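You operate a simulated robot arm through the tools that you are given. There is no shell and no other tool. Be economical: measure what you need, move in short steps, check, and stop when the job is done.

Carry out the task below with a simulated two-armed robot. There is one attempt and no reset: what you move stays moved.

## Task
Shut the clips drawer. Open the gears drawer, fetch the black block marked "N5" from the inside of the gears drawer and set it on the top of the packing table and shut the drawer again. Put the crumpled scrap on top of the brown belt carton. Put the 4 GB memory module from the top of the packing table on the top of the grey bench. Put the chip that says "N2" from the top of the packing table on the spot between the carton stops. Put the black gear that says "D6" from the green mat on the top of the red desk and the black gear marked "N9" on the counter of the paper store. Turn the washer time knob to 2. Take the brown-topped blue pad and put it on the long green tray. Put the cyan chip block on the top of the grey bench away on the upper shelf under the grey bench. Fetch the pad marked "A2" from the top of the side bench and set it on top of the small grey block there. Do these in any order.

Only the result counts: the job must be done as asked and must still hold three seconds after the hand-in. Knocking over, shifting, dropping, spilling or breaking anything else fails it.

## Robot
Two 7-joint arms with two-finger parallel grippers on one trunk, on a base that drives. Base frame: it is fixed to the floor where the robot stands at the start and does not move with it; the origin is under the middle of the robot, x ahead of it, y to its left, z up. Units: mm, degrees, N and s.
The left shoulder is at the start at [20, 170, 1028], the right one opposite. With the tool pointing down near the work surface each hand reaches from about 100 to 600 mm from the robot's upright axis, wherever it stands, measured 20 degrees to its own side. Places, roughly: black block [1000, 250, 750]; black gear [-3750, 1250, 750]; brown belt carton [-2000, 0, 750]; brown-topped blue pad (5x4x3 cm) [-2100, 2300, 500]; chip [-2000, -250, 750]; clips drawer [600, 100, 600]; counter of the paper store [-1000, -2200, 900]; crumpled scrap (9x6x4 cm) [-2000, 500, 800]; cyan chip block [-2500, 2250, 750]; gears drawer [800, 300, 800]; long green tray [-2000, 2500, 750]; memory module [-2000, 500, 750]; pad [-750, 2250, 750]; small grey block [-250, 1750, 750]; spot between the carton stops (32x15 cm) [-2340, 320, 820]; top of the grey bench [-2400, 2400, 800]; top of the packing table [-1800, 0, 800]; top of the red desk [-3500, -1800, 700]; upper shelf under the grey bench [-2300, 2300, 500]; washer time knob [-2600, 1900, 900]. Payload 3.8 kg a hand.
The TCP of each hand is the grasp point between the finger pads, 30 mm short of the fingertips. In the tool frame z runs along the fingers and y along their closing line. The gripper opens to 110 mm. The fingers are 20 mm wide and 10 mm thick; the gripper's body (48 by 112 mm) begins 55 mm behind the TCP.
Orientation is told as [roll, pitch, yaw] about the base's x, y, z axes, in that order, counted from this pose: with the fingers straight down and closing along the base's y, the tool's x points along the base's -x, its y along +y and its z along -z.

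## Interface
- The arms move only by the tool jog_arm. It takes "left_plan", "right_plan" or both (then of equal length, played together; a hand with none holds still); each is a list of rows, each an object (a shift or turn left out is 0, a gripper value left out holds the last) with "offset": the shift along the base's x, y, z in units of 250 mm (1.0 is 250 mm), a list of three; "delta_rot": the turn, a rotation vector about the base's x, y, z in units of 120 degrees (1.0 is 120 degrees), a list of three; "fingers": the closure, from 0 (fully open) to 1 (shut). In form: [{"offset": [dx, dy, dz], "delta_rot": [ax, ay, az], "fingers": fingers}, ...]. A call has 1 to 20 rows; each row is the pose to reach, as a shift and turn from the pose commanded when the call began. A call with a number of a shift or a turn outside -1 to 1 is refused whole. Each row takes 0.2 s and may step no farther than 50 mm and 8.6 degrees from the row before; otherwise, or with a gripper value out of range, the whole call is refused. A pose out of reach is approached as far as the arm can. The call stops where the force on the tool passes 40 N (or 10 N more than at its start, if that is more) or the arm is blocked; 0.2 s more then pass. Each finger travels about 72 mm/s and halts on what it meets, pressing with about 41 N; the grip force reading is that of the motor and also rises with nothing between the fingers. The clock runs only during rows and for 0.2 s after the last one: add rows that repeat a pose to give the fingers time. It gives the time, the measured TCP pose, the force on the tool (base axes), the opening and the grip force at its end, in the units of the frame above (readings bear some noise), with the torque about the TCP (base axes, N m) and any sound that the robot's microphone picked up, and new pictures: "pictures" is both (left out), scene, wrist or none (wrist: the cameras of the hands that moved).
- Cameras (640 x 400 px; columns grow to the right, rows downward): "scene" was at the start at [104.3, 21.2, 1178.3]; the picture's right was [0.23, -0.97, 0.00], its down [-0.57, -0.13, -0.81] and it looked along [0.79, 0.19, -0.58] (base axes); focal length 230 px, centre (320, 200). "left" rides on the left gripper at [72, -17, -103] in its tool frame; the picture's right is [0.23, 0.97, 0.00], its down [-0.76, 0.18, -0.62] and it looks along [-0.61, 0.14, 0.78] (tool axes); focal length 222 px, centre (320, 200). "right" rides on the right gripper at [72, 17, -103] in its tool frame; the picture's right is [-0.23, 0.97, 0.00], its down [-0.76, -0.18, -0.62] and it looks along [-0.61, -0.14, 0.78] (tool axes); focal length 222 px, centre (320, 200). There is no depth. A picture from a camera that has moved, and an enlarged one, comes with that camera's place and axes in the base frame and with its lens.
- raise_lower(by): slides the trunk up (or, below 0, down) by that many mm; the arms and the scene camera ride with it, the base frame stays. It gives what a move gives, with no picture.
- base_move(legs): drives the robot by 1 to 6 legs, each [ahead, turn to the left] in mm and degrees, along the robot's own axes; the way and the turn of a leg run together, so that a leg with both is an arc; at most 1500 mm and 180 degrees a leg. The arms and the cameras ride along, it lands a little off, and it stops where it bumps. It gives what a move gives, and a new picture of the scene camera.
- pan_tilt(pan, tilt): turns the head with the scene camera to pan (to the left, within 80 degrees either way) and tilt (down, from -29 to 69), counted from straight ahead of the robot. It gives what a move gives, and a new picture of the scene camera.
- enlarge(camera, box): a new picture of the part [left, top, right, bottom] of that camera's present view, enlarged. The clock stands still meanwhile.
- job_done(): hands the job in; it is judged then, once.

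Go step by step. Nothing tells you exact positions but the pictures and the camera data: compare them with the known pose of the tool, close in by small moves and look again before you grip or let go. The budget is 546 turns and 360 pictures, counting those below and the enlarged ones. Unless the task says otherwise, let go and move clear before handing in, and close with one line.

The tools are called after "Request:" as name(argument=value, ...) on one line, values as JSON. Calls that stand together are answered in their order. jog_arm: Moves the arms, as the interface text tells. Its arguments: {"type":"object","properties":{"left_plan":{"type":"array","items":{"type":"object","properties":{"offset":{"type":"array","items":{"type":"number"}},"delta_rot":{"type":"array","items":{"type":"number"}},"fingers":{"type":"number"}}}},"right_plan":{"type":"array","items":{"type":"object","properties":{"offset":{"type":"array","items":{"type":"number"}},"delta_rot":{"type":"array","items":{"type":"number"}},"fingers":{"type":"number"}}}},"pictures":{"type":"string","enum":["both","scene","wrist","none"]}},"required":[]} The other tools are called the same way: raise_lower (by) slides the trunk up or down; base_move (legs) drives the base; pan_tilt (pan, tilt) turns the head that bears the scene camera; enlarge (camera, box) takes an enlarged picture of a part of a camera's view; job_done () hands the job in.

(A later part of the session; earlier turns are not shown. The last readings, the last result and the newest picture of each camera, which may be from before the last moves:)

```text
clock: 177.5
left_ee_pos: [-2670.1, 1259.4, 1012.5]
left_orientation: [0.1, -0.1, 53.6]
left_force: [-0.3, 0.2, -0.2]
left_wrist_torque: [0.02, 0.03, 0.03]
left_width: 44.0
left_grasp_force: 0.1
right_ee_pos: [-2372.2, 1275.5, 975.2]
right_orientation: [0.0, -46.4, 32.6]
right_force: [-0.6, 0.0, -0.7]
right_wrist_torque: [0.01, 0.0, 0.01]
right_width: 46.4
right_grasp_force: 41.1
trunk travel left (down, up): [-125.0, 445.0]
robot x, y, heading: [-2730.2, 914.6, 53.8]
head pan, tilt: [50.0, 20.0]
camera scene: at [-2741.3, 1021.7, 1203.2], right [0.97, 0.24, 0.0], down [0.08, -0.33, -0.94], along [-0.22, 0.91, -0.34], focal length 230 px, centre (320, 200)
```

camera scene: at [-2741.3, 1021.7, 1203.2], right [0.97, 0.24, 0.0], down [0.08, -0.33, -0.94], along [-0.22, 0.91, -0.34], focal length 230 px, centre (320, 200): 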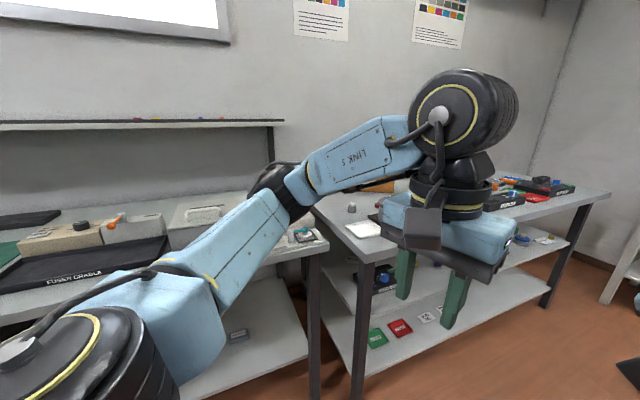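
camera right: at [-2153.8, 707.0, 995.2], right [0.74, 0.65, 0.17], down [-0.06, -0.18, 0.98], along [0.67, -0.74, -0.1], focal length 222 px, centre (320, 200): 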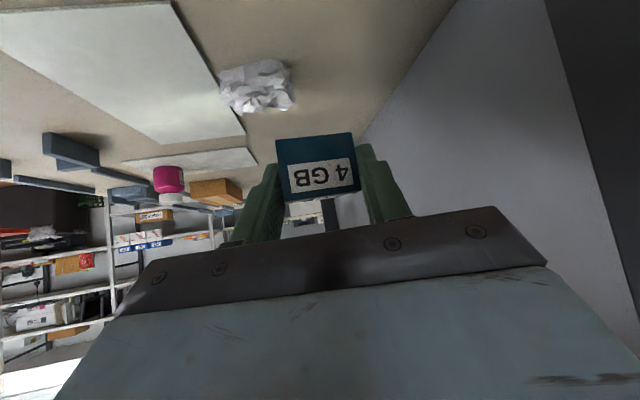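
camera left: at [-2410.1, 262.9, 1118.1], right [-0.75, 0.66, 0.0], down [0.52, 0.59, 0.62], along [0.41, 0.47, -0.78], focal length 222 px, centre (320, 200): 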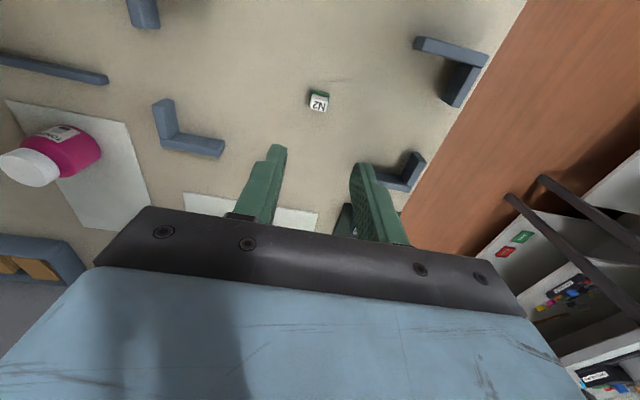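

Request:
base_move(legs=[[330, 0], [0, 72]])

Request:
pan_tilt(pan=-25, tilt=35)

```text
clock: 182.8
left_ee_pos: [-2845.4, 1340.4, 1012.6]
left_orientation: [0.0, -0.1, 125.6]
left_force: [0.0, 0.1, -0.7]
left_wrist_torque: [0.0, 0.0, -0.02]
left_width: 44.2
left_grasp_force: 0.1
right_ee_pos: [-2769.3, 1630.3, 977.1]
right_orientation: [0.1, -46.4, 104.6]
right_force: [-0.2, 0.6, -0.6]
right_wrist_torque: [0.0, 0.03, -0.02]
right_width: 46.4
right_grasp_force: 40.9
trunk travel left (down, up): [-125.0, 445.0]
robot x, y, heading: [-2534.2, 1173.3, 125.8]
head pan, tilt: [50.0, 20.0]
camera scene: at [-2642.4, 1202.9, 1203.2], right [0.07, 1.0, 0.0], down [0.34, -0.03, -0.94], along [-0.94, 0.07, -0.34], focal length 230 px, centre (320, 200)
```

scene: 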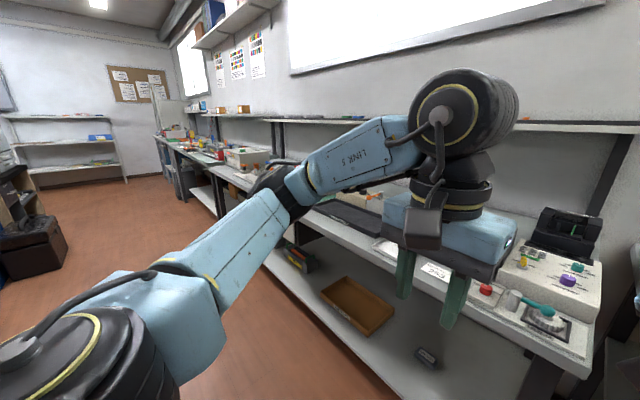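

```text
clock: 184.3
left_ee_pos: [-2845.7, 1342.6, 1012.6]
left_orientation: [0.1, -0.1, 125.6]
left_force: [1.0, -0.2, 0.0]
left_wrist_torque: [0.01, 0.0, -0.01]
left_width: 43.7
left_grasp_force: 0.1
right_ee_pos: [-2768.2, 1629.5, 976.8]
right_orientation: [0.0, -46.5, 104.6]
right_force: [-0.2, -0.6, -1.1]
right_wrist_torque: [0.01, -0.01, -0.04]
right_width: 46.2
right_grasp_force: 40.7
trunk travel left (down, up): [-125.0, 445.0]
robot x, y, heading: [-2533.4, 1183.0, 125.6]
head pan, tilt: [-25.0, 35.0]
camera scene: at [-2565.9, 1282.6, 1179.4], right [0.98, 0.19, 0.0], down [0.11, -0.56, -0.82], along [-0.15, 0.8, -0.57], focal length 230 px, centre (320, 200)
```

scene: 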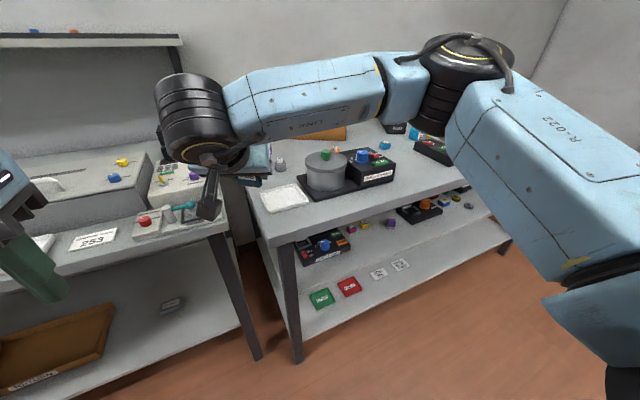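

Request:
enlarge(camera="scene", box=[130, 120, 340, 250])

Request:
enlarge(camera="scene", box=[260, 110, 500, 260])

```text
3.05 times, centred on (235, 185) of scene
camera zoom: at [-2565.9, 1282.6, 1179.4], right [0.98, 0.19, 0.0], down [0.11, -0.56, -0.82], along [-0.15, 0.8, -0.57], focal length 702 px, centre (579, 246)
```

zoom: 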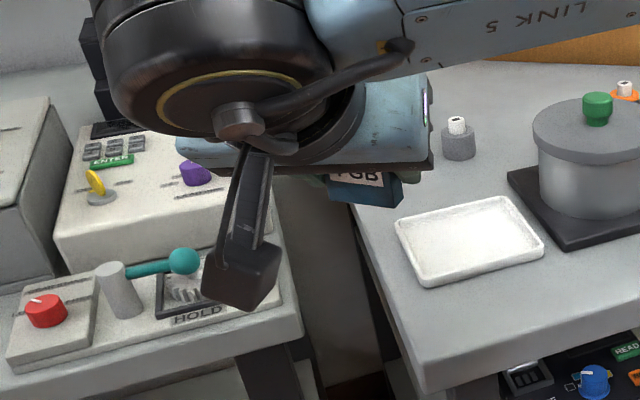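

```text
2.67 times, centred on (380, 185) of scene
camera zoom: at [-2565.9, 1282.6, 1179.4], right [0.98, 0.19, 0.0], down [0.11, -0.56, -0.82], along [-0.15, 0.8, -0.57], focal length 614 px, centre (160, 240)
```

zoom: 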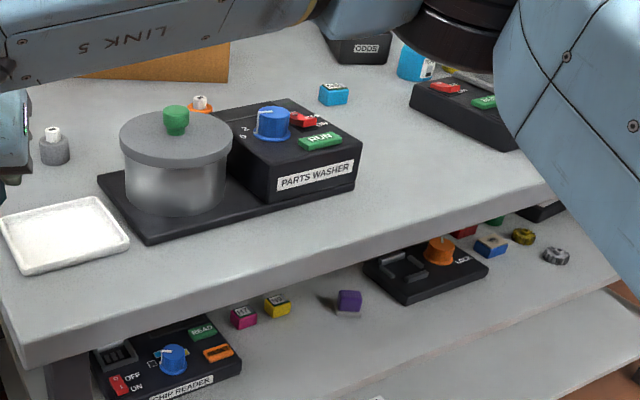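

The parts washer (blue knob), cyan block, blue/brown pad and free bench space are all visible. I'll shift right along the bench by about 430 mm.

Request:
raise_lower(by=100)

Request:
base_move(legs=[[0, -90], [430, 0], [0, 90]])

Request:
pan_tilt(pan=0, tilt=40)

```text
clock: 185.6
left_ee_pos: [-2846.2, 1342.7, 1112.9]
left_orientation: [0.1, -0.1, 125.6]
left_force: [-0.1, 0.6, -0.2]
left_wrist_torque: [0.01, 0.0, 0.03]
left_width: 44.0
left_grasp_force: 0.0
right_ee_pos: [-2770.4, 1630.9, 1076.0]
right_orientation: [0.0, -46.4, 104.6]
right_force: [0.3, -0.2, 0.0]
right_wrist_torque: [0.0, 0.0, 0.0]
right_width: 46.5
right_grasp_force: 40.8
trunk travel left (down, up): [-225.0, 345.0]
robot x, y, heading: [-2534.4, 1178.8, 125.8]
head pan, tilt: [-25.0, 35.0]
```

```text
clock: 195.8
left_ee_pos: [-2496.3, 1600.4, 1113.8]
left_orientation: [0.1, 0.0, 124.7]
left_force: [0.3, -0.4, 0.1]
left_wrist_torque: [0.01, 0.01, -0.01]
left_width: 44.0
left_grasp_force: 0.2
right_ee_pos: [-2413.4, 1886.2, 1077.6]
right_orientation: [-0.1, -46.3, 103.6]
right_force: [0.9, 0.0, -0.3]
right_wrist_torque: [-0.01, 0.0, 0.02]
right_width: 46.4
right_grasp_force: 40.8
trunk travel left (down, up): [-225.0, 345.0]
robot x, y, heading: [-2181.2, 1431.2, 125.0]
head pan, tilt: [-25.0, 35.0]
camera scene: at [-2215.8, 1536.1, 1279.4], right [0.99, 0.17, 0.0], down [0.1, -0.56, -0.82], along [-0.14, 0.81, -0.57], focal length 230 px, centre (320, 200)
```

scene: 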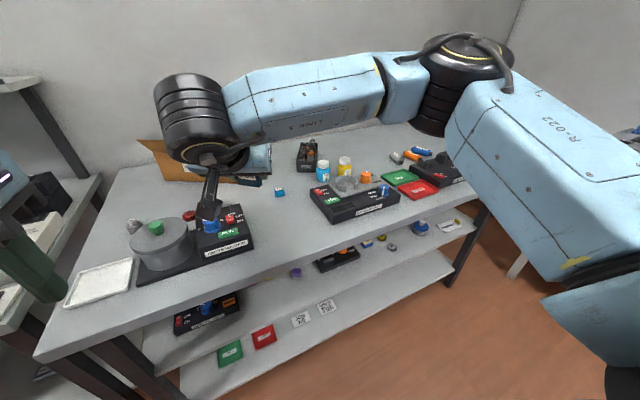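

```text
clock: 196.7
left_ee_pos: [-2494.1, 1599.6, 1113.0]
left_orientation: [0.1, -0.1, 124.7]
left_force: [-0.3, -0.4, -0.6]
left_wrist_torque: [0.0, 0.02, -0.01]
left_width: 43.9
left_grasp_force: 0.0
right_ee_pos: [-2413.2, 1887.2, 1076.6]
right_orientation: [0.0, -46.5, 103.6]
right_force: [0.6, 0.8, -0.7]
right_wrist_torque: [0.01, -0.02, -0.03]
right_width: 46.1
right_grasp_force: 41.4
trunk travel left (down, up): [-225.0, 345.0]
robot x, y, heading: [-2186.9, 1430.7, 124.9]
head pan, tilt: [0.0, 40.0]
camera scene: at [-2249.2, 1519.2, 1271.8], right [0.82, 0.57, 0.0], down [0.37, -0.53, -0.77], along [-0.44, 0.63, -0.64], focal length 230 px, centre (320, 200)
```

scene: 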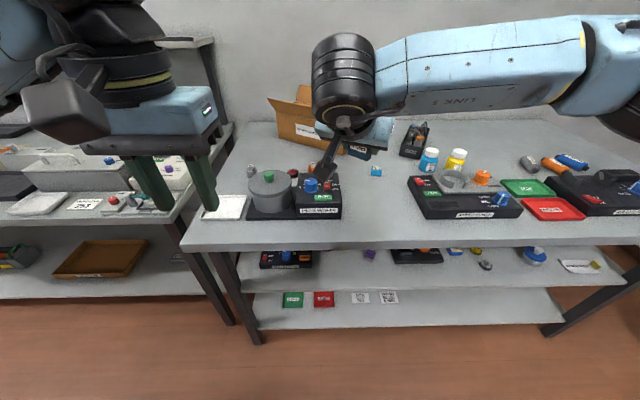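

I'll place the module on the free front patch near (−2395, 2009).

Request:
jog_arm(right_plan=[{"offset": [0.02, 0.16, -0.08]}, {"offset": [0.04, 0.32, -0.16]}, {"offset": [0.06, 0.44, -0.3]}, {"offset": [0.07, 0.49, -0.48]}, {"offset": [0.07, 0.49, -0.6]}, {"offset": [0.07, 0.49, -0.72]}], pictures="both")

```text
clock: 198.1
left_ee_pos: [-2495.0, 1599.8, 1112.9]
left_orientation: [0.0, 0.0, 124.8]
left_force: [-1.2, 0.3, -0.5]
left_wrist_torque: [-0.05, 0.05, -0.02]
left_width: 43.9
left_grasp_force: 0.0
right_ee_pos: [-2395.9, 2009.4, 896.0]
right_orientation: [0.0, -46.5, 103.8]
right_force: [-0.1, 0.0, -0.3]
right_wrist_torque: [0.01, 0.04, -0.02]
right_width: 46.3
right_grasp_force: 40.3
trunk travel left (down, up): [-225.0, 345.0]
robot x, y, heading: [-2189.4, 1430.7, 125.1]
head pan, tilt: [0.0, 40.0]
camera scene: at [-2249.3, 1519.4, 1271.8], right [0.82, 0.57, 0.0], down [0.37, -0.53, -0.77], along [-0.44, 0.63, -0.64], focal length 230 px, centre (320, 200)
camera right: at [-2383.6, 1883.7, 914.8], right [-0.98, -0.08, 0.16], down [0.16, 0.11, 0.98], along [-0.1, 0.99, -0.1], focal length 222 px, centre (320, 200)
```

scene: 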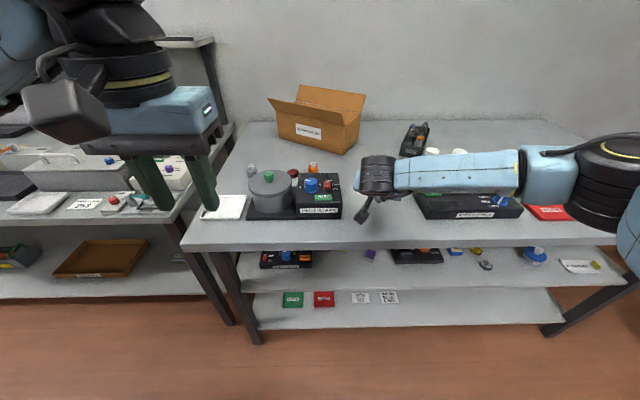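
right: 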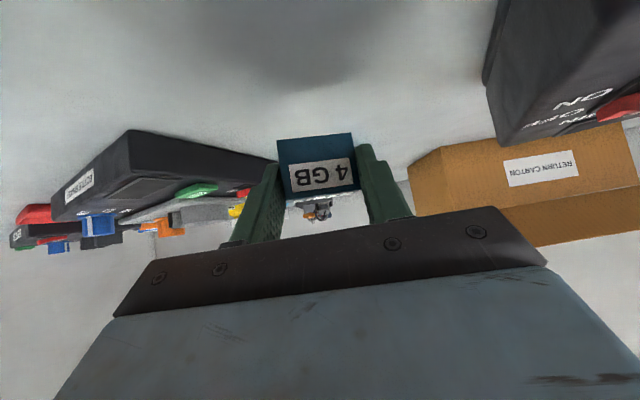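

Request:
jog_arm(right_plan=[{"offset": [0, 0, -0.12]}, {"offset": [0, 0, -0.2]}, {"offset": [0, 0, -0.225]}, {"offset": [0, 0, -0.25]}, {"offset": [0, 0, -0.275]}, {"offset": [0, 0, -0.3]}], pictures="wrist")

```text
clock: 198.9
left_ee_pos: [-2494.4, 1600.1, 1111.9]
left_orientation: [-0.1, 0.0, 124.6]
left_force: [-0.2, 0.4, 0.0]
left_wrist_torque: [-0.02, 0.03, 0.03]
left_width: 44.1
left_grasp_force: 0.0
right_ee_pos: [-2400.0, 2013.9, 851.5]
right_orientation: [0.7, -47.7, 103.0]
right_force: [0.5, -0.4, 12.5]
right_wrist_torque: [0.03, -0.25, -0.01]
right_width: 46.5
right_grasp_force: 40.7
trunk travel left (down, up): [-225.0, 345.0]
robot x, y, heading: [-2187.4, 1431.8, 124.8]
head pan, tilt: [0.0, 40.0]
stopped in row 4 (right hand): the force on the tool passed its limit at 41 N (the readings are from after the stop); the commanded pose is now the measured one
camera right: at [-2386.6, 1888.0, 867.3], right [-0.98, -0.08, 0.18], down [0.17, 0.09, 0.98], along [-0.1, 0.99, -0.08], focal length 222 px, centre (320, 200)
```

right: 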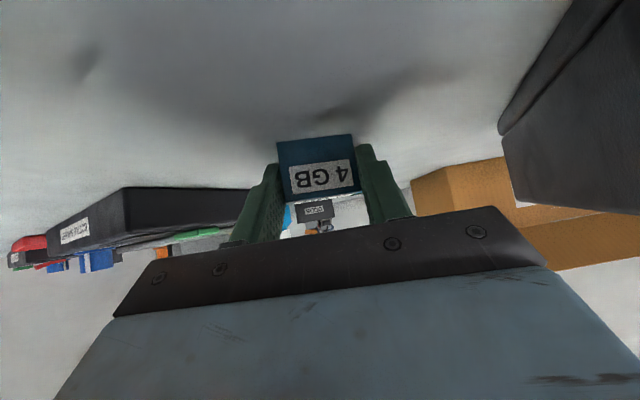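

Contact: bench top is also about 820. Open and withdraw along the fingers.

Request:
jog_arm(right_plan=[{"fingers": 0.35}, {"fingers": 0.35}, {"offset": [0.02, -0.09, 0.09], "fingers": 0.35}, {"offset": [0.05, -0.2, 0.2], "fingers": 0.3}, {"offset": [0.08, -0.32, 0.32]}, {"offset": [0.12, -0.42, 0.44]}, {"offset": [0.15, -0.46, 0.6]}], pictures="both")

```text
clock: 200.6
left_ee_pos: [-2495.0, 1599.2, 1113.5]
left_orientation: [0.0, -0.1, 124.7]
left_force: [-0.4, -0.5, 0.8]
left_wrist_torque: [-0.01, 0.0, -0.02]
left_width: 44.3
left_grasp_force: 0.1
right_ee_pos: [-2360.3, 1898.2, 997.8]
right_orientation: [0.5, -47.2, 103.3]
right_force: [0.4, 0.1, -0.7]
right_wrist_torque: [0.01, -0.01, 0.0]
right_width: 77.1
right_grasp_force: 0.1
trunk travel left (down, up): [-225.0, 345.0]
robot x, y, heading: [-2184.5, 1426.3, 125.0]
head pan, tilt: [0.0, 40.0]
camera scene: at [-2248.9, 1518.7, 1271.9], right [0.82, 0.57, 0.0], down [0.37, -0.53, -0.77], along [-0.44, 0.63, -0.64], focal length 230 px, centre (320, 200)
camera right: at [-2347.5, 1771.2, 1014.6], right [-0.98, -0.08, 0.17], down [0.16, 0.1, 0.98], along [-0.1, 0.99, -0.08], focal length 222 px, centre (320, 200)
```

scene: 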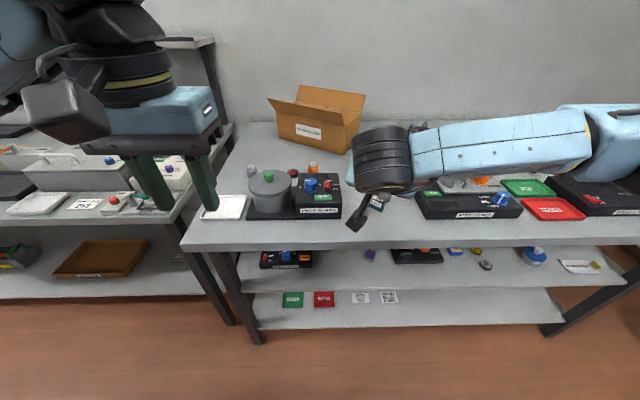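
right: 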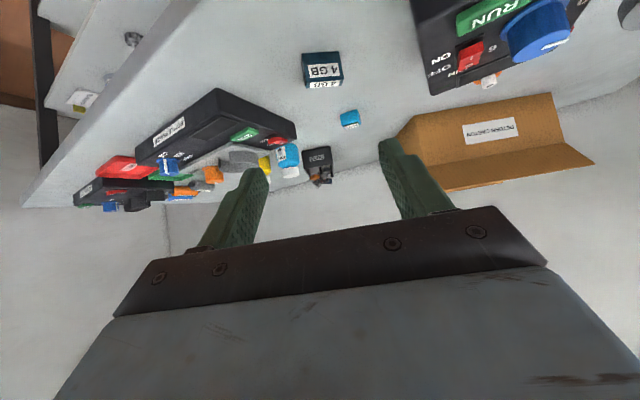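

The module stands on the bench. Now look closely at the washer knob.

Request:
enlarge(camera="scene", box=[235, 155, 355, 230])

```text
5.33 times, centred on (295, 192) of scene
camera zoom: at [-2248.9, 1518.7, 1271.9], right [0.82, 0.57, 0.0], down [0.37, -0.53, -0.77], along [-0.44, 0.63, -0.64], focal length 1229 px, centre (453, 240)
```

zoom: 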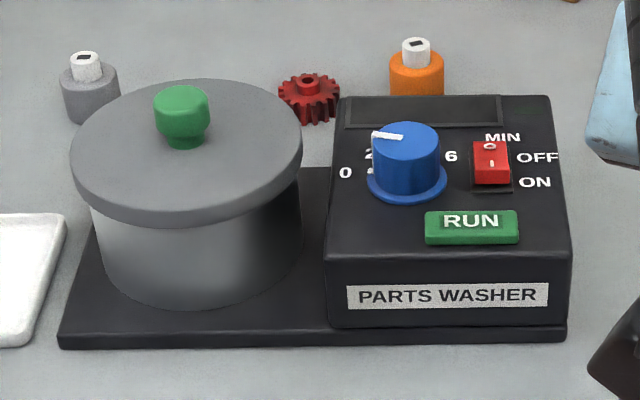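

Request:
jog_arm(left_plan=[{"offset": [-0.04, 0.19, 0], "fingers": 0.3}, {"offset": [-0.08, 0.38, 0]}, {"offset": [-0.12, 0.57, -0.02]}, {"offset": [-0.16, 0.76, -0.04]}, {"offset": [-0.2, 0.95, -0.06]}], pictures="none")

Request:
jog_arm(left_plan=[{"offset": [-0.03, 0.15, -0.08]}, {"offset": [-0.066, 0.34, -0.2]}], pictures="both")

```text
clock: 201.8
left_ee_pos: [-2545.1, 1838.4, 1096.7]
left_orientation: [0.2, -0.1, 124.6]
left_force: [0.1, 1.5, 0.3]
left_wrist_torque: [0.0, -0.03, -0.05]
left_width: 76.9
left_grasp_force: 0.0
right_ee_pos: [-2359.5, 1898.9, 997.1]
right_orientation: [0.7, -47.3, 103.2]
right_force: [0.5, 0.4, -0.3]
right_wrist_torque: [0.02, 0.03, 0.02]
right_width: 77.0
right_grasp_force: 0.0
trunk travel left (down, up): [-225.0, 345.0]
robot x, y, heading: [-2189.5, 1430.3, 125.0]
head pan, tilt: [0.0, 40.0]
```

```text
refused: row 2 steps farther than a row can; nothing moved
```

Request:
jog_arm(left_plan=[{"offset": [-0.03, 0.15, -0.08]}, {"offset": [-0.066, 0.3, -0.16]}, {"offset": [-0.066, 0.34, -0.24]}], pictures="both")

```text
clock: 202.6
left_ee_pos: [-2559.1, 1905.5, 1033.5]
left_orientation: [0.2, -0.1, 124.6]
left_force: [0.3, 0.2, -0.2]
left_wrist_torque: [-0.01, 0.03, -0.02]
left_width: 77.1
left_grasp_force: 0.0
left hand out of reach, approached as far as the arm can: row 2, 3
right_ee_pos: [-2359.5, 1897.9, 996.5]
right_orientation: [0.6, -47.4, 103.2]
right_force: [0.3, 0.0, 0.3]
right_wrist_torque: [0.01, 0.0, 0.02]
right_width: 77.0
right_grasp_force: 0.0
trunk travel left (down, up): [-225.0, 345.0]
robot x, y, heading: [-2183.7, 1432.4, 124.6]
head pan, tilt: [0.0, 40.0]
camera scene: at [-2248.6, 1519.6, 1271.8], right [0.82, 0.57, 0.0], down [0.37, -0.53, -0.77], along [-0.44, 0.63, -0.64], focal length 230 px, centre (320, 200)
camera left: at [-2502.9, 1853.8, 1136.4], right [-0.67, -0.74, 0.0], down [-0.58, 0.53, 0.63], along [-0.46, 0.42, -0.78], focal length 222 px, centre (320, 200)
```

scene: 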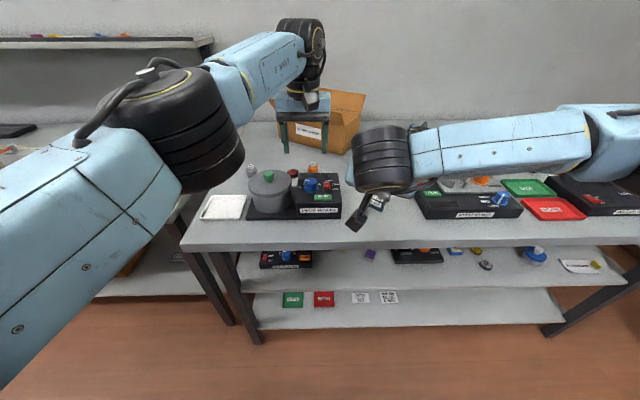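
left: 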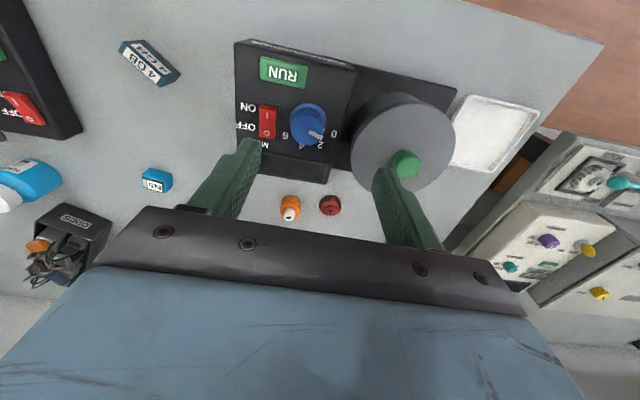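

Request:
enlarge(camera="left", box=[270, 90, 350, 155])

```text
6.15 times, centred on (310, 122) of left
camera zoom: at [-2502.9, 1853.8, 1136.4], right [-0.67, -0.74, 0.0], down [-0.58, 0.53, 0.63], along [-0.46, 0.42, -0.78], focal length 1367 px, centre (382, 677)
```

zoom: 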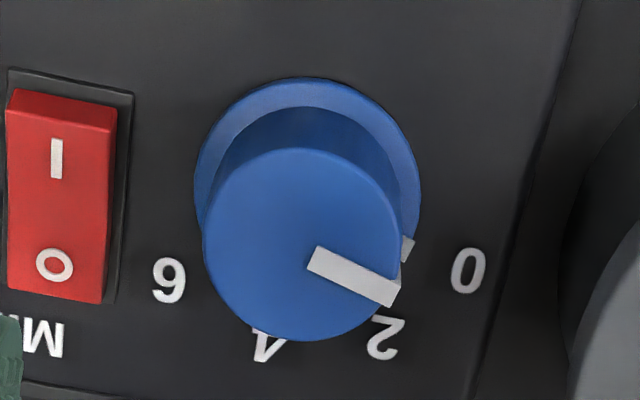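

The knob is a 0/2/4/6 dial with 40° spacing and it points at 0, so it needs about −41° (clockwise). I'll drive 60 mm closer for reach.

Request:
base_move(legs=[[60, 0]])

```text
clock: 203.5
left_ee_pos: [-2592.4, 1952.5, 1032.9]
left_orientation: [-0.1, 0.0, 124.8]
left_force: [-0.4, 0.2, -0.4]
left_wrist_torque: [-0.01, -0.03, -0.02]
left_width: 76.9
left_grasp_force: 0.0
right_ee_pos: [-2395.0, 1947.6, 996.8]
right_orientation: [0.5, -47.3, 103.2]
right_force: [-0.2, -0.1, 0.5]
right_wrist_torque: [-0.02, -0.02, -0.03]
right_width: 77.0
right_grasp_force: 0.0
trunk travel left (down, up): [-225.0, 345.0]
robot x, y, heading: [-2220.8, 1480.5, 124.9]
head pan, tilt: [0.0, 40.0]
camera scene: at [-2283.6, 1568.5, 1271.7], right [0.82, 0.57, 0.0], down [0.37, -0.53, -0.77], along [-0.44, 0.63, -0.64], focal length 230 px, centre (320, 200)
```

scene: 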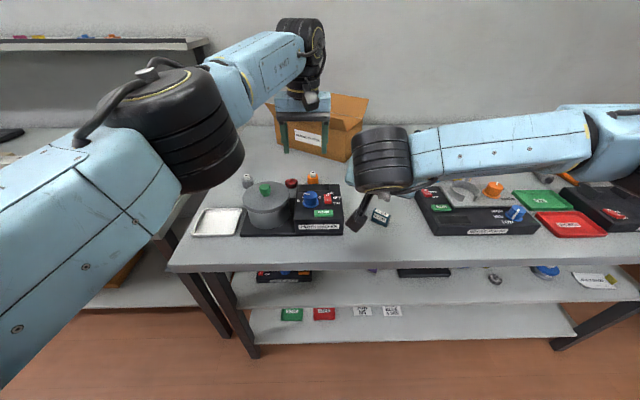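

Request:
jog_arm(left_plan=[{"offset": [0.03, -0.03, -0.05], "delta_rot": [0, 0, -0.07], "fingers": 0.45}, {"offset": [0.06, -0.06, -0.1], "delta_rot": [0, 0, -0.14]}, {"offset": [0.09, -0.09, -0.15], "delta_rot": [0, 0, -0.21]}, {"offset": [0.132, -0.116, -0.2], "delta_rot": [0, 0, -0.27]}, {"offset": [0.132, -0.116, -0.27], "delta_rot": [0, 0, -0.292]}], pictures="wrist")

```text
clock: 204.7
left_ee_pos: [-2560.1, 1924.0, 964.5]
left_orientation: [0.0, -0.1, 89.5]
left_force: [-0.6, 0.3, 0.4]
left_wrist_torque: [-0.01, -0.02, -0.01]
left_width: 60.2
left_grasp_force: 0.1
right_ee_pos: [-2394.7, 1946.6, 997.4]
right_orientation: [0.4, -47.3, 103.3]
right_force: [-0.2, 0.0, 0.5]
right_wrist_torque: [0.06, -0.02, 0.0]
right_width: 76.9
right_grasp_force: 0.0
trunk travel left (down, up): [-225.0, 345.0]
robot x, y, heading: [-2221.8, 1479.9, 124.9]
head pan, tilt: [0.0, 40.0]
camera left: at [-2543.5, 1849.7, 1068.8], right [-0.98, -0.22, 0.0], down [-0.17, 0.76, 0.62], along [-0.14, 0.61, -0.78], focal length 222 px, centre (320, 200)
```

left: 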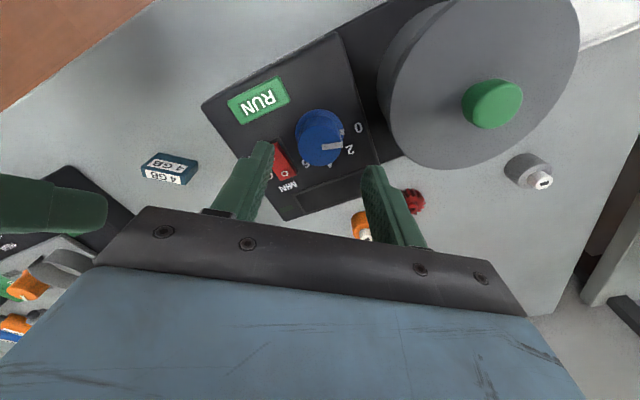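

Centred on the knob. Descend and close.

Request:
jog_arm(left_plan=[{"offset": [0, 0.008, -0.1]}, {"offset": [0, 0.008, -0.18]}, {"offset": [0, 0.008, -0.206]}, {"offset": [0, 0.008, -0.206], "fingers": 1}, {"offset": [0, 0.008, -0.206], "fingers": 1}, {"offset": [0, 0.008, -0.206], "fingers": 1}], pictures="wrist")

```text
clock: 206.1
left_ee_pos: [-2559.2, 1925.9, 913.4]
left_orientation: [-0.1, -0.1, 89.6]
left_force: [0.7, 0.6, -1.0]
left_wrist_torque: [0.21, -0.16, -0.02]
left_width: 33.0
left_grasp_force: 45.0
right_ee_pos: [-2395.0, 1945.9, 998.0]
right_orientation: [0.5, -47.4, 103.3]
right_force: [-0.7, -0.2, 1.0]
right_wrist_torque: [-0.01, -0.02, -0.02]
right_width: 77.0
right_grasp_force: 0.1
trunk travel left (down, up): [-225.0, 345.0]
robot x, y, heading: [-2220.0, 1479.9, 124.9]
head pan, tilt: [0.0, 40.0]
camera left: at [-2543.2, 1852.0, 1017.8], right [-0.98, -0.22, 0.0], down [-0.17, 0.76, 0.62], along [-0.14, 0.61, -0.78], focal length 222 px, centre (320, 200)
```

left: 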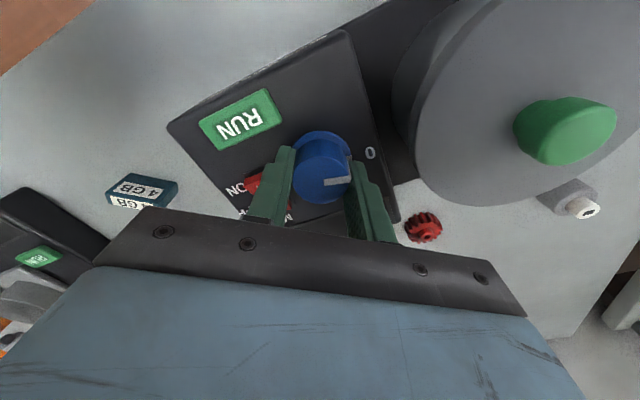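

Request:
jog_arm(left_plan=[{"delta_rot": [0, 0, -0.057]}, {"delta_rot": [0, 0, -0.114]}, {"delta_rot": [0, 0, -0.171]}, {"delta_rot": [0, 0, -0.228]}, {"delta_rot": [0, 0, -0.285]}, {"delta_rot": [0, 0, -0.342]}, {"delta_rot": [0, 0, -0.342]}], pictures="wrist")

```text
clock: 207.1
left_ee_pos: [-2560.4, 1919.1, 914.2]
left_orientation: [0.4, -3.1, 80.1]
left_force: [1.9, 10.6, -4.6]
left_wrist_torque: [1.21, -0.86, 0.01]
left_width: 32.8
left_grasp_force: 45.3
left hand out of reach, approached as far as the arm can: row 2, 3, 4
right_ee_pos: [-2396.4, 1946.8, 997.2]
right_orientation: [0.4, -47.4, 103.3]
right_force: [0.0, -0.2, -0.1]
right_wrist_torque: [-0.03, -0.01, -0.02]
right_width: 76.8
right_grasp_force: 0.0
trunk travel left (down, up): [-225.0, 345.0]
robot x, y, heading: [-2221.6, 1480.3, 124.7]
head pan, tilt: [0.0, 40.0]
stopped in row 4 (left hand): the force on the tool passed its limit at 156 N (the readings are from after the stop); the commanded pose is now the measured one
camera left: at [-2556.5, 1839.1, 1013.6], right [-1.0, -0.06, -0.01], down [-0.05, 0.75, 0.66], along [-0.03, 0.66, -0.75], focal length 222 px, centre (320, 200)
```

left: 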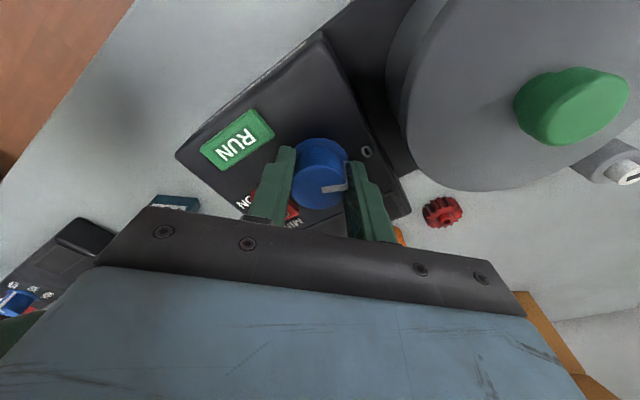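

The wrist ran out of travel, so the knob moved only about 10°. I'll release, lift, move the base a little closer, and do it in re-grip strokes.

Request:
jog_arm(left_plan=[{"fingers": 0.45}, {"fingers": 0.45}, {"offset": [0, 0.01, 0.12]}, {"offset": [0, 0.01, 0.28]}], pictures="none")

Request:
base_move(legs=[[70, 0]])

Request:
enlarge(camera="scene", box=[200, 150, 360, 250])

```text
clock: 208.1
left_ee_pos: [-2560.1, 1920.4, 984.5]
left_orientation: [0.5, -2.6, 80.2]
left_force: [-0.1, 0.8, 0.0]
left_wrist_torque: [0.01, -0.04, 0.02]
left_width: 60.6
left_grasp_force: 0.2
right_ee_pos: [-2395.1, 1945.7, 997.7]
right_orientation: [0.6, -47.4, 103.3]
right_force: [-0.6, 0.1, -0.4]
right_wrist_torque: [-0.04, 0.03, -0.01]
right_width: 77.0
right_grasp_force: 0.1
trunk travel left (down, up): [-225.0, 345.0]
robot x, y, heading: [-2222.4, 1474.6, 124.9]
head pan, tilt: [0.0, 40.0]
```

```text
clock: 209.1
left_ee_pos: [-2601.2, 1977.2, 984.7]
left_orientation: [0.5, -2.5, 80.1]
left_force: [-0.4, 0.4, -0.1]
left_wrist_torque: [-0.02, -0.02, -0.01]
left_width: 60.6
left_grasp_force: 0.0
right_ee_pos: [-2434.8, 2003.3, 996.6]
right_orientation: [0.5, -47.4, 103.3]
right_force: [-0.2, 0.0, -0.2]
right_wrist_torque: [0.0, -0.02, 0.0]
right_width: 76.8
right_grasp_force: 0.1
trunk travel left (down, up): [-225.0, 345.0]
robot x, y, heading: [-2260.8, 1536.1, 124.6]
head pan, tilt: [0.0, 40.0]
camera scene: at [-2323.0, 1625.4, 1271.7], right [0.82, 0.57, 0.0], down [0.37, -0.53, -0.77], along [-0.44, 0.63, -0.64], focal length 230 px, centre (320, 200)
```

scene: 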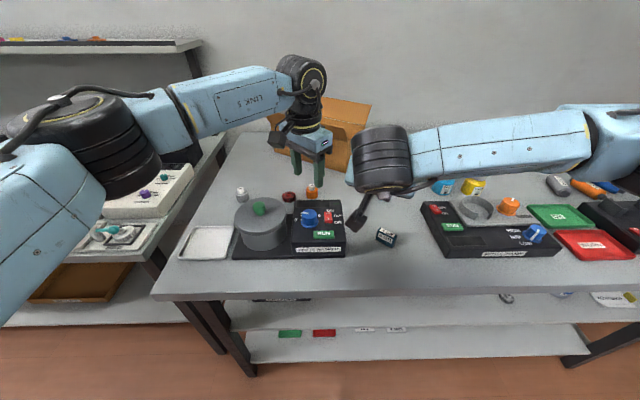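

```text
4.00 times, centred on (280, 200) of scene
camera zoom: at [-2323.0, 1625.4, 1271.7], right [0.82, 0.57, 0.0], down [0.37, -0.53, -0.77], along [-0.44, 0.63, -0.64], focal length 922 px, centre (480, 200)
```

zoom: 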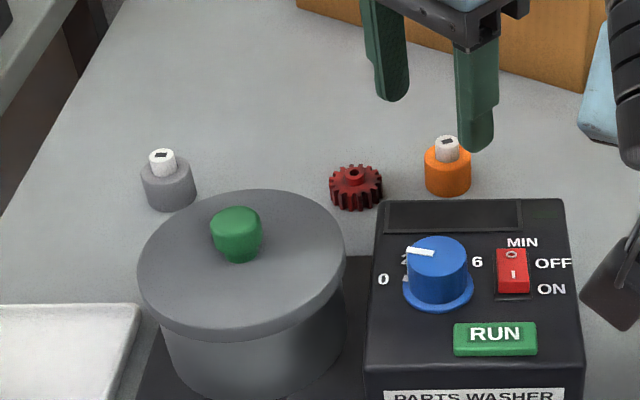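

Request:
jog_arm(left_plan=[{"offset": [0.05, -0.06, 0], "delta_rot": [-0.01, 0.002, 0.065]}, {"offset": [0.1, -0.12, 0], "delta_rot": [-0.02, 0.0035, 0.13]}, {"offset": [0.166, -0.208, -0.02], "delta_rot": [-0.02, 0.0035, 0.195]}, {"offset": [0.166, -0.208, -0.06], "delta_rot": [-0.02, 0.0035, 0.26]}, {"offset": [0.166, -0.208, -0.08], "delta_rot": [-0.02, 0.0035, 0.29]}], pictures="wrist")

```text
clock: 210.3
left_ee_pos: [-2558.8, 1924.1, 965.0]
left_orientation: [1.2, -0.4, 115.1]
left_force: [0.4, 0.6, 0.5]
left_wrist_torque: [0.01, 0.0, -0.02]
left_width: 60.8
left_grasp_force: 0.1
right_ee_pos: [-2434.0, 2002.1, 997.5]
right_orientation: [0.7, -47.5, 103.3]
right_force: [0.8, 0.4, -0.9]
right_wrist_torque: [-0.01, 0.01, -0.01]
right_width: 77.0
right_grasp_force: 0.1
trunk travel left (down, up): [-225.0, 345.0]
robot x, y, heading: [-2257.0, 1535.6, 125.0]
head pan, tilt: [0.0, 40.0]
camera left: at [-2509.9, 1864.7, 1067.8], right [-0.78, -0.62, 0.02], down [-0.47, 0.62, 0.63], along [-0.4, 0.49, -0.77], focal length 222 px, centre (320, 200)
```

left: 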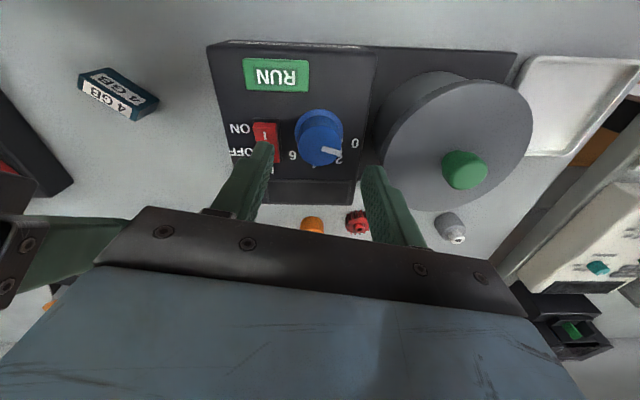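

Request:
enlarge(camera="left", box=[280, 100, 370, 172])

```text
5.56 times, centred on (325, 136) of left
camera zoom: at [-2509.9, 1864.7, 1067.8], right [-0.78, -0.62, 0.02], down [-0.47, 0.62, 0.63], along [-0.4, 0.49, -0.77], focal length 1234 px, centre (292, 556)
```

zoom: 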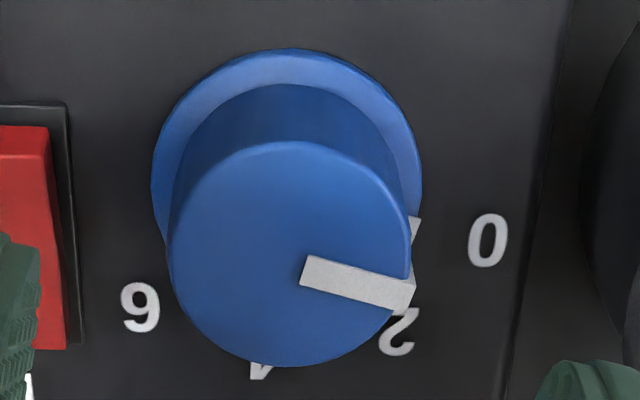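

Pointer still at 0. Grip again from yaw 115° and turn −42°.

Request:
jog_arm(left_plan=[{"offset": [-0.003, 0.008, -0.08], "fingers": 0.57}, {"offset": [-0.003, 0.008, -0.16]}, {"offset": [-0.003, 0.008, -0.208]}, {"offset": [-0.003, 0.008, -0.208], "fingers": 1}, {"offset": [-0.003, 0.008, -0.208], "fingers": 1}, {"offset": [-0.003, 0.008, -0.208], "fingers": 1}], pictures="none")

Request:
jog_arm(left_plan=[{"delta_rot": [0, 0, -0.035]}, {"delta_rot": [0, 0, -0.07]}, {"delta_rot": [0, 0, -0.105]}, {"delta_rot": [0, 0, -0.14]}, {"delta_rot": [0, 0, -0.175]}, {"delta_rot": [0, 0, -0.21]}, {"delta_rot": [0, 0, -0.21]}], pictures="wrist")

```text
clock: 211.7
left_ee_pos: [-2559.4, 1923.8, 912.8]
left_orientation: [1.1, -0.5, 115.2]
left_force: [-1.7, -3.8, 18.4]
left_wrist_torque: [-0.21, -1.14, -0.09]
left_width: 33.4
left_grasp_force: 45.1
right_ee_pos: [-2434.1, 2001.6, 998.1]
right_orientation: [0.6, -47.4, 103.3]
right_force: [0.1, 0.2, -0.4]
right_wrist_torque: [0.0, 0.01, 0.01]
right_width: 76.9
right_grasp_force: 0.0
trunk travel left (down, up): [-225.0, 345.0]
robot x, y, heading: [-2261.2, 1532.1, 124.9]
head pan, tilt: [0.0, 40.0]
```

```text
clock: 213.3
left_ee_pos: [-2560.0, 1924.6, 913.5]
left_orientation: [1.2, -0.5, 89.7]
left_force: [-2.4, -6.1, 13.3]
left_wrist_torque: [0.59, -0.98, 0.01]
left_width: 33.6
left_grasp_force: 44.7
right_ee_pos: [-2434.8, 2000.2, 998.5]
right_orientation: [0.5, -47.3, 103.3]
right_force: [0.0, -0.3, 0.8]
right_wrist_torque: [0.02, 0.05, 0.02]
right_width: 77.0
right_grasp_force: 0.0
trunk travel left (down, up): [-225.0, 345.0]
robot x, y, heading: [-2260.6, 1535.7, 124.8]
head pan, tilt: [0.0, 40.0]
camera left: at [-2540.4, 1850.5, 1016.5], right [-0.97, -0.22, 0.02], down [-0.16, 0.76, 0.63], along [-0.16, 0.61, -0.77], focal length 222 px, centre (320, 200)
```

left: 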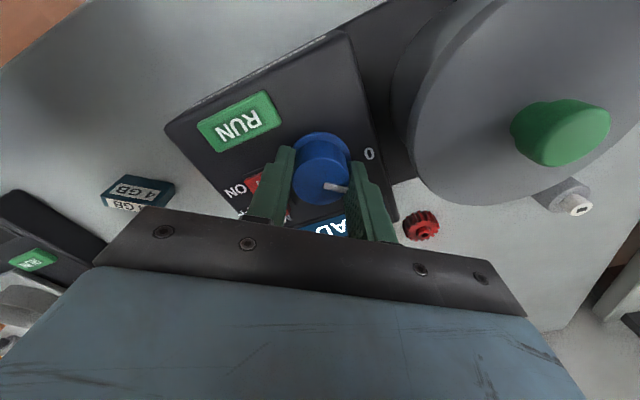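

The knob is following, now at about 176°. Continue about −15°.

Request:
jog_arm(left_plan=[{"offset": [0, 0, 0.008], "delta_rot": [0, 0, -0.03]}, {"offset": [0, 0, 0.008], "delta_rot": [0, 0, -0.06]}, {"offset": [0, 0, 0.008], "delta_rot": [0, 0, -0.09]}, {"offset": [0, 0, 0.008], "delta_rot": [0, 0, -0.125]}, {"offset": [0, 0, 0.008], "delta_rot": [0, 0, -0.125]}], pictures="none")

Request:
enlarge(camera="left", box=[260, 110, 390, 220])

```text
clock: 214.5
left_ee_pos: [-2559.3, 1924.1, 913.1]
left_orientation: [1.1, -0.2, 74.7]
left_force: [1.4, -10.3, -8.6]
left_wrist_torque: [0.27, -1.14, 0.0]
left_width: 33.7
left_grasp_force: 44.6
right_ee_pos: [-2434.2, 2002.0, 997.8]
right_orientation: [0.5, -47.4, 103.3]
right_force: [0.2, -0.3, -0.2]
right_wrist_torque: [0.03, -0.01, 0.02]
right_width: 76.7
right_grasp_force: 0.0
trunk travel left (down, up): [-225.0, 345.0]
robot x, y, heading: [-2257.2, 1533.0, 124.8]
head pan, tilt: [0.0, 40.0]
```

```text
3.64 times, centred on (325, 165) of left
camera zoom: at [-2560.1, 1848.5, 1016.9], right [-1.0, 0.04, 0.02], down [0.04, 0.78, 0.63], along [0.01, 0.63, -0.78], focal length 808 px, centre (302, 327)
```

zoom: 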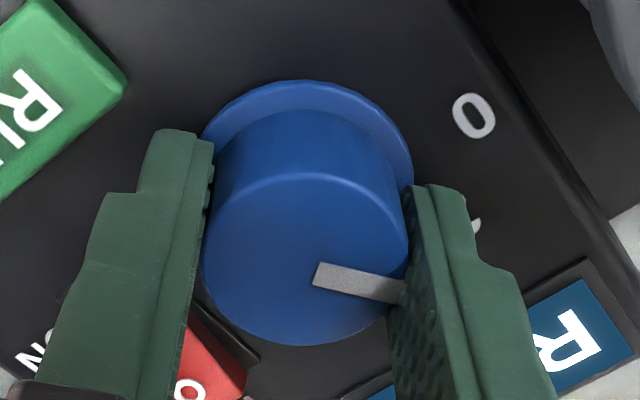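

Pointer now about 160.5°, so right about at 2. Release and verify.

Request:
jog_arm(left_plan=[{"fingers": 0.57}, {"fingers": 0.55}, {"offset": [0, 0, 0.12]}, {"offset": [0, 0, 0.28]}, {"offset": [0, 0, 0.4]}], pictures="none")

Request:
enlarge(camera="left", box=[240, 70, 400, 170])

```text
clock: 215.7
left_ee_pos: [-2558.5, 1925.9, 1014.9]
left_orientation: [1.2, -0.4, 74.8]
left_force: [-0.1, 0.4, -0.2]
left_wrist_torque: [0.01, 0.01, 0.01]
left_width: 49.4
left_grasp_force: 0.0
right_ee_pos: [-2433.4, 2003.7, 997.4]
right_orientation: [0.5, -47.3, 103.3]
right_force: [0.0, 0.2, -0.1]
right_wrist_torque: [-0.02, -0.03, 0.0]
right_width: 77.0
right_grasp_force: 0.0
trunk travel left (down, up): [-225.0, 345.0]
robot x, y, heading: [-2258.5, 1535.2, 124.6]
head pan, tilt: [0.0, 40.0]
```

```text
4.00 times, centred on (320, 120) of left
camera zoom: at [-2559.3, 1849.4, 1118.5], right [-1.0, 0.04, 0.02], down [0.04, 0.77, 0.63], along [0.01, 0.63, -0.78], focal length 888 px, centre (320, 520)
```

zoom: 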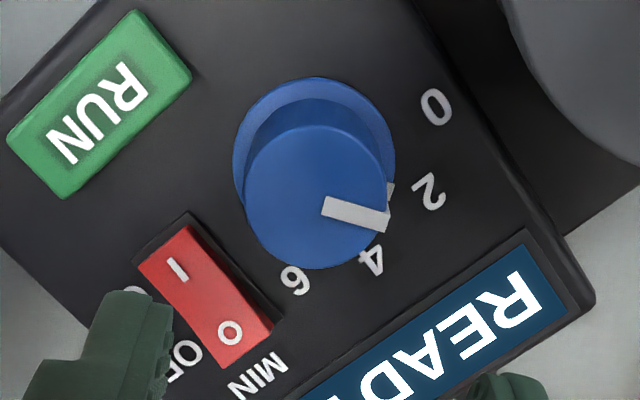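

The dial reads 2 with READY. I'll draw the left arm back, then back the base off a bit and look at the shelves.

Request:
jog_arm(left_plan=[{"offset": [0.1, -0.15, 0.05]}, {"offset": [0.2, -0.3, 0.1]}, {"offset": [0.3, -0.45, 0.1]}, {"offset": [0.4, -0.6, 0.1]}, {"offset": [0.5, -0.75, 0.1]}, {"offset": [0.57, -0.88, 0.1]}], pictures="none")

Request:
jog_arm(right_plan=[{"offset": [0.1, -0.12, 0.1]}, {"offset": [0.2, -0.24, 0.2]}], pictures="none")

Request:
base_move(legs=[[-180, 0]])

Request:
pan_tilt(pan=-25, tilt=40)

```text
clock: 217.1
left_ee_pos: [-2417.5, 1704.7, 1039.2]
left_orientation: [1.4, -0.4, 74.9]
left_force: [-0.2, -0.5, 0.0]
left_wrist_torque: [0.01, 0.01, -0.01]
left_width: 49.4
left_grasp_force: 0.1
right_ee_pos: [-2432.6, 2002.1, 996.7]
right_orientation: [0.5, -47.3, 103.3]
right_force: [-0.1, -0.6, 0.1]
right_wrist_torque: [0.01, 0.01, -0.01]
right_width: 77.1
right_grasp_force: 0.1
trunk travel left (down, up): [-225.0, 345.0]
robot x, y, heading: [-2261.6, 1534.8, 124.6]
head pan, tilt: [0.0, 40.0]
```

```text
clock: 217.7
left_ee_pos: [-2416.4, 1705.3, 1039.7]
left_orientation: [1.3, -0.5, 74.7]
left_force: [-0.3, -0.1, -0.1]
left_wrist_torque: [0.0, -0.02, 0.0]
left_width: 49.2
left_grasp_force: 0.1
right_ee_pos: [-2383.5, 1941.7, 1047.2]
right_orientation: [0.4, -47.3, 103.3]
right_force: [0.0, 0.7, 0.6]
right_wrist_torque: [0.01, -0.04, 0.01]
right_width: 77.0
right_grasp_force: 0.1
trunk travel left (down, up): [-225.0, 345.0]
robot x, y, heading: [-2260.8, 1533.6, 124.9]
head pan, tilt: [0.0, 40.0]
```

```text
clock: 219.2
left_ee_pos: [-2313.7, 1556.6, 1040.1]
left_orientation: [1.2, -0.5, 74.8]
left_force: [-0.5, -0.8, 0.2]
left_wrist_torque: [0.01, 0.01, 0.0]
left_width: 49.3
left_grasp_force: 0.0
right_ee_pos: [-2280.2, 1795.0, 1048.0]
right_orientation: [0.6, -47.5, 103.3]
right_force: [0.6, 0.3, 1.7]
right_wrist_torque: [0.02, 0.0, 0.03]
right_width: 77.0
right_grasp_force: 0.0
trunk travel left (down, up): [-225.0, 345.0]
robot x, y, heading: [-2157.6, 1389.1, 124.6]
head pan, tilt: [0.0, 40.0]
camera scene: at [-2218.9, 1475.9, 1271.9], right [0.82, 0.57, 0.0], down [0.37, -0.53, -0.77], along [-0.44, 0.63, -0.64], focal length 230 px, centre (320, 200)
```

scene: 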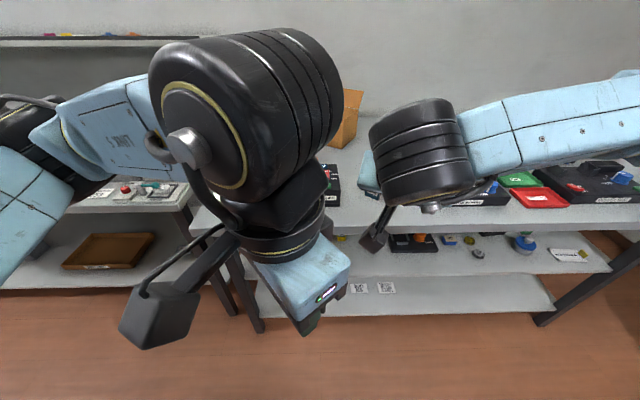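

```text
clock: 220.1
left_ee_pos: [-2313.9, 1557.1, 1040.7]
left_orientation: [1.3, -0.4, 74.8]
left_force: [-0.1, -1.1, -0.3]
left_wrist_torque: [0.0, 0.0, 0.0]
left_width: 49.3
left_grasp_force: 0.0
right_ee_pos: [-2281.4, 1795.4, 1047.4]
right_orientation: [0.6, -47.4, 103.2]
right_force: [-0.2, -0.3, -0.3]
right_wrist_torque: [0.0, 0.03, 0.04]
right_width: 77.0
right_grasp_force: 0.1
trunk travel left (down, up): [-225.0, 345.0]
robot x, y, heading: [-2156.5, 1389.7, 125.0]
head pan, tilt: [-25.0, 40.0]
camera scene: at [-2185.5, 1490.7, 1271.8], right [0.99, 0.17, 0.0], down [0.11, -0.63, -0.77], along [-0.13, 0.75, -0.64], focal length 230 px, centre (320, 200)
```

scene: 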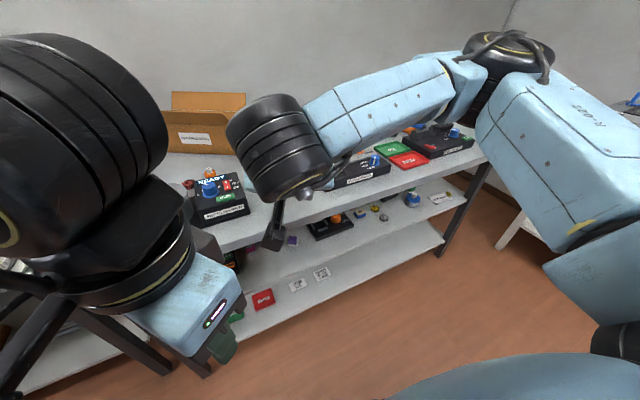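

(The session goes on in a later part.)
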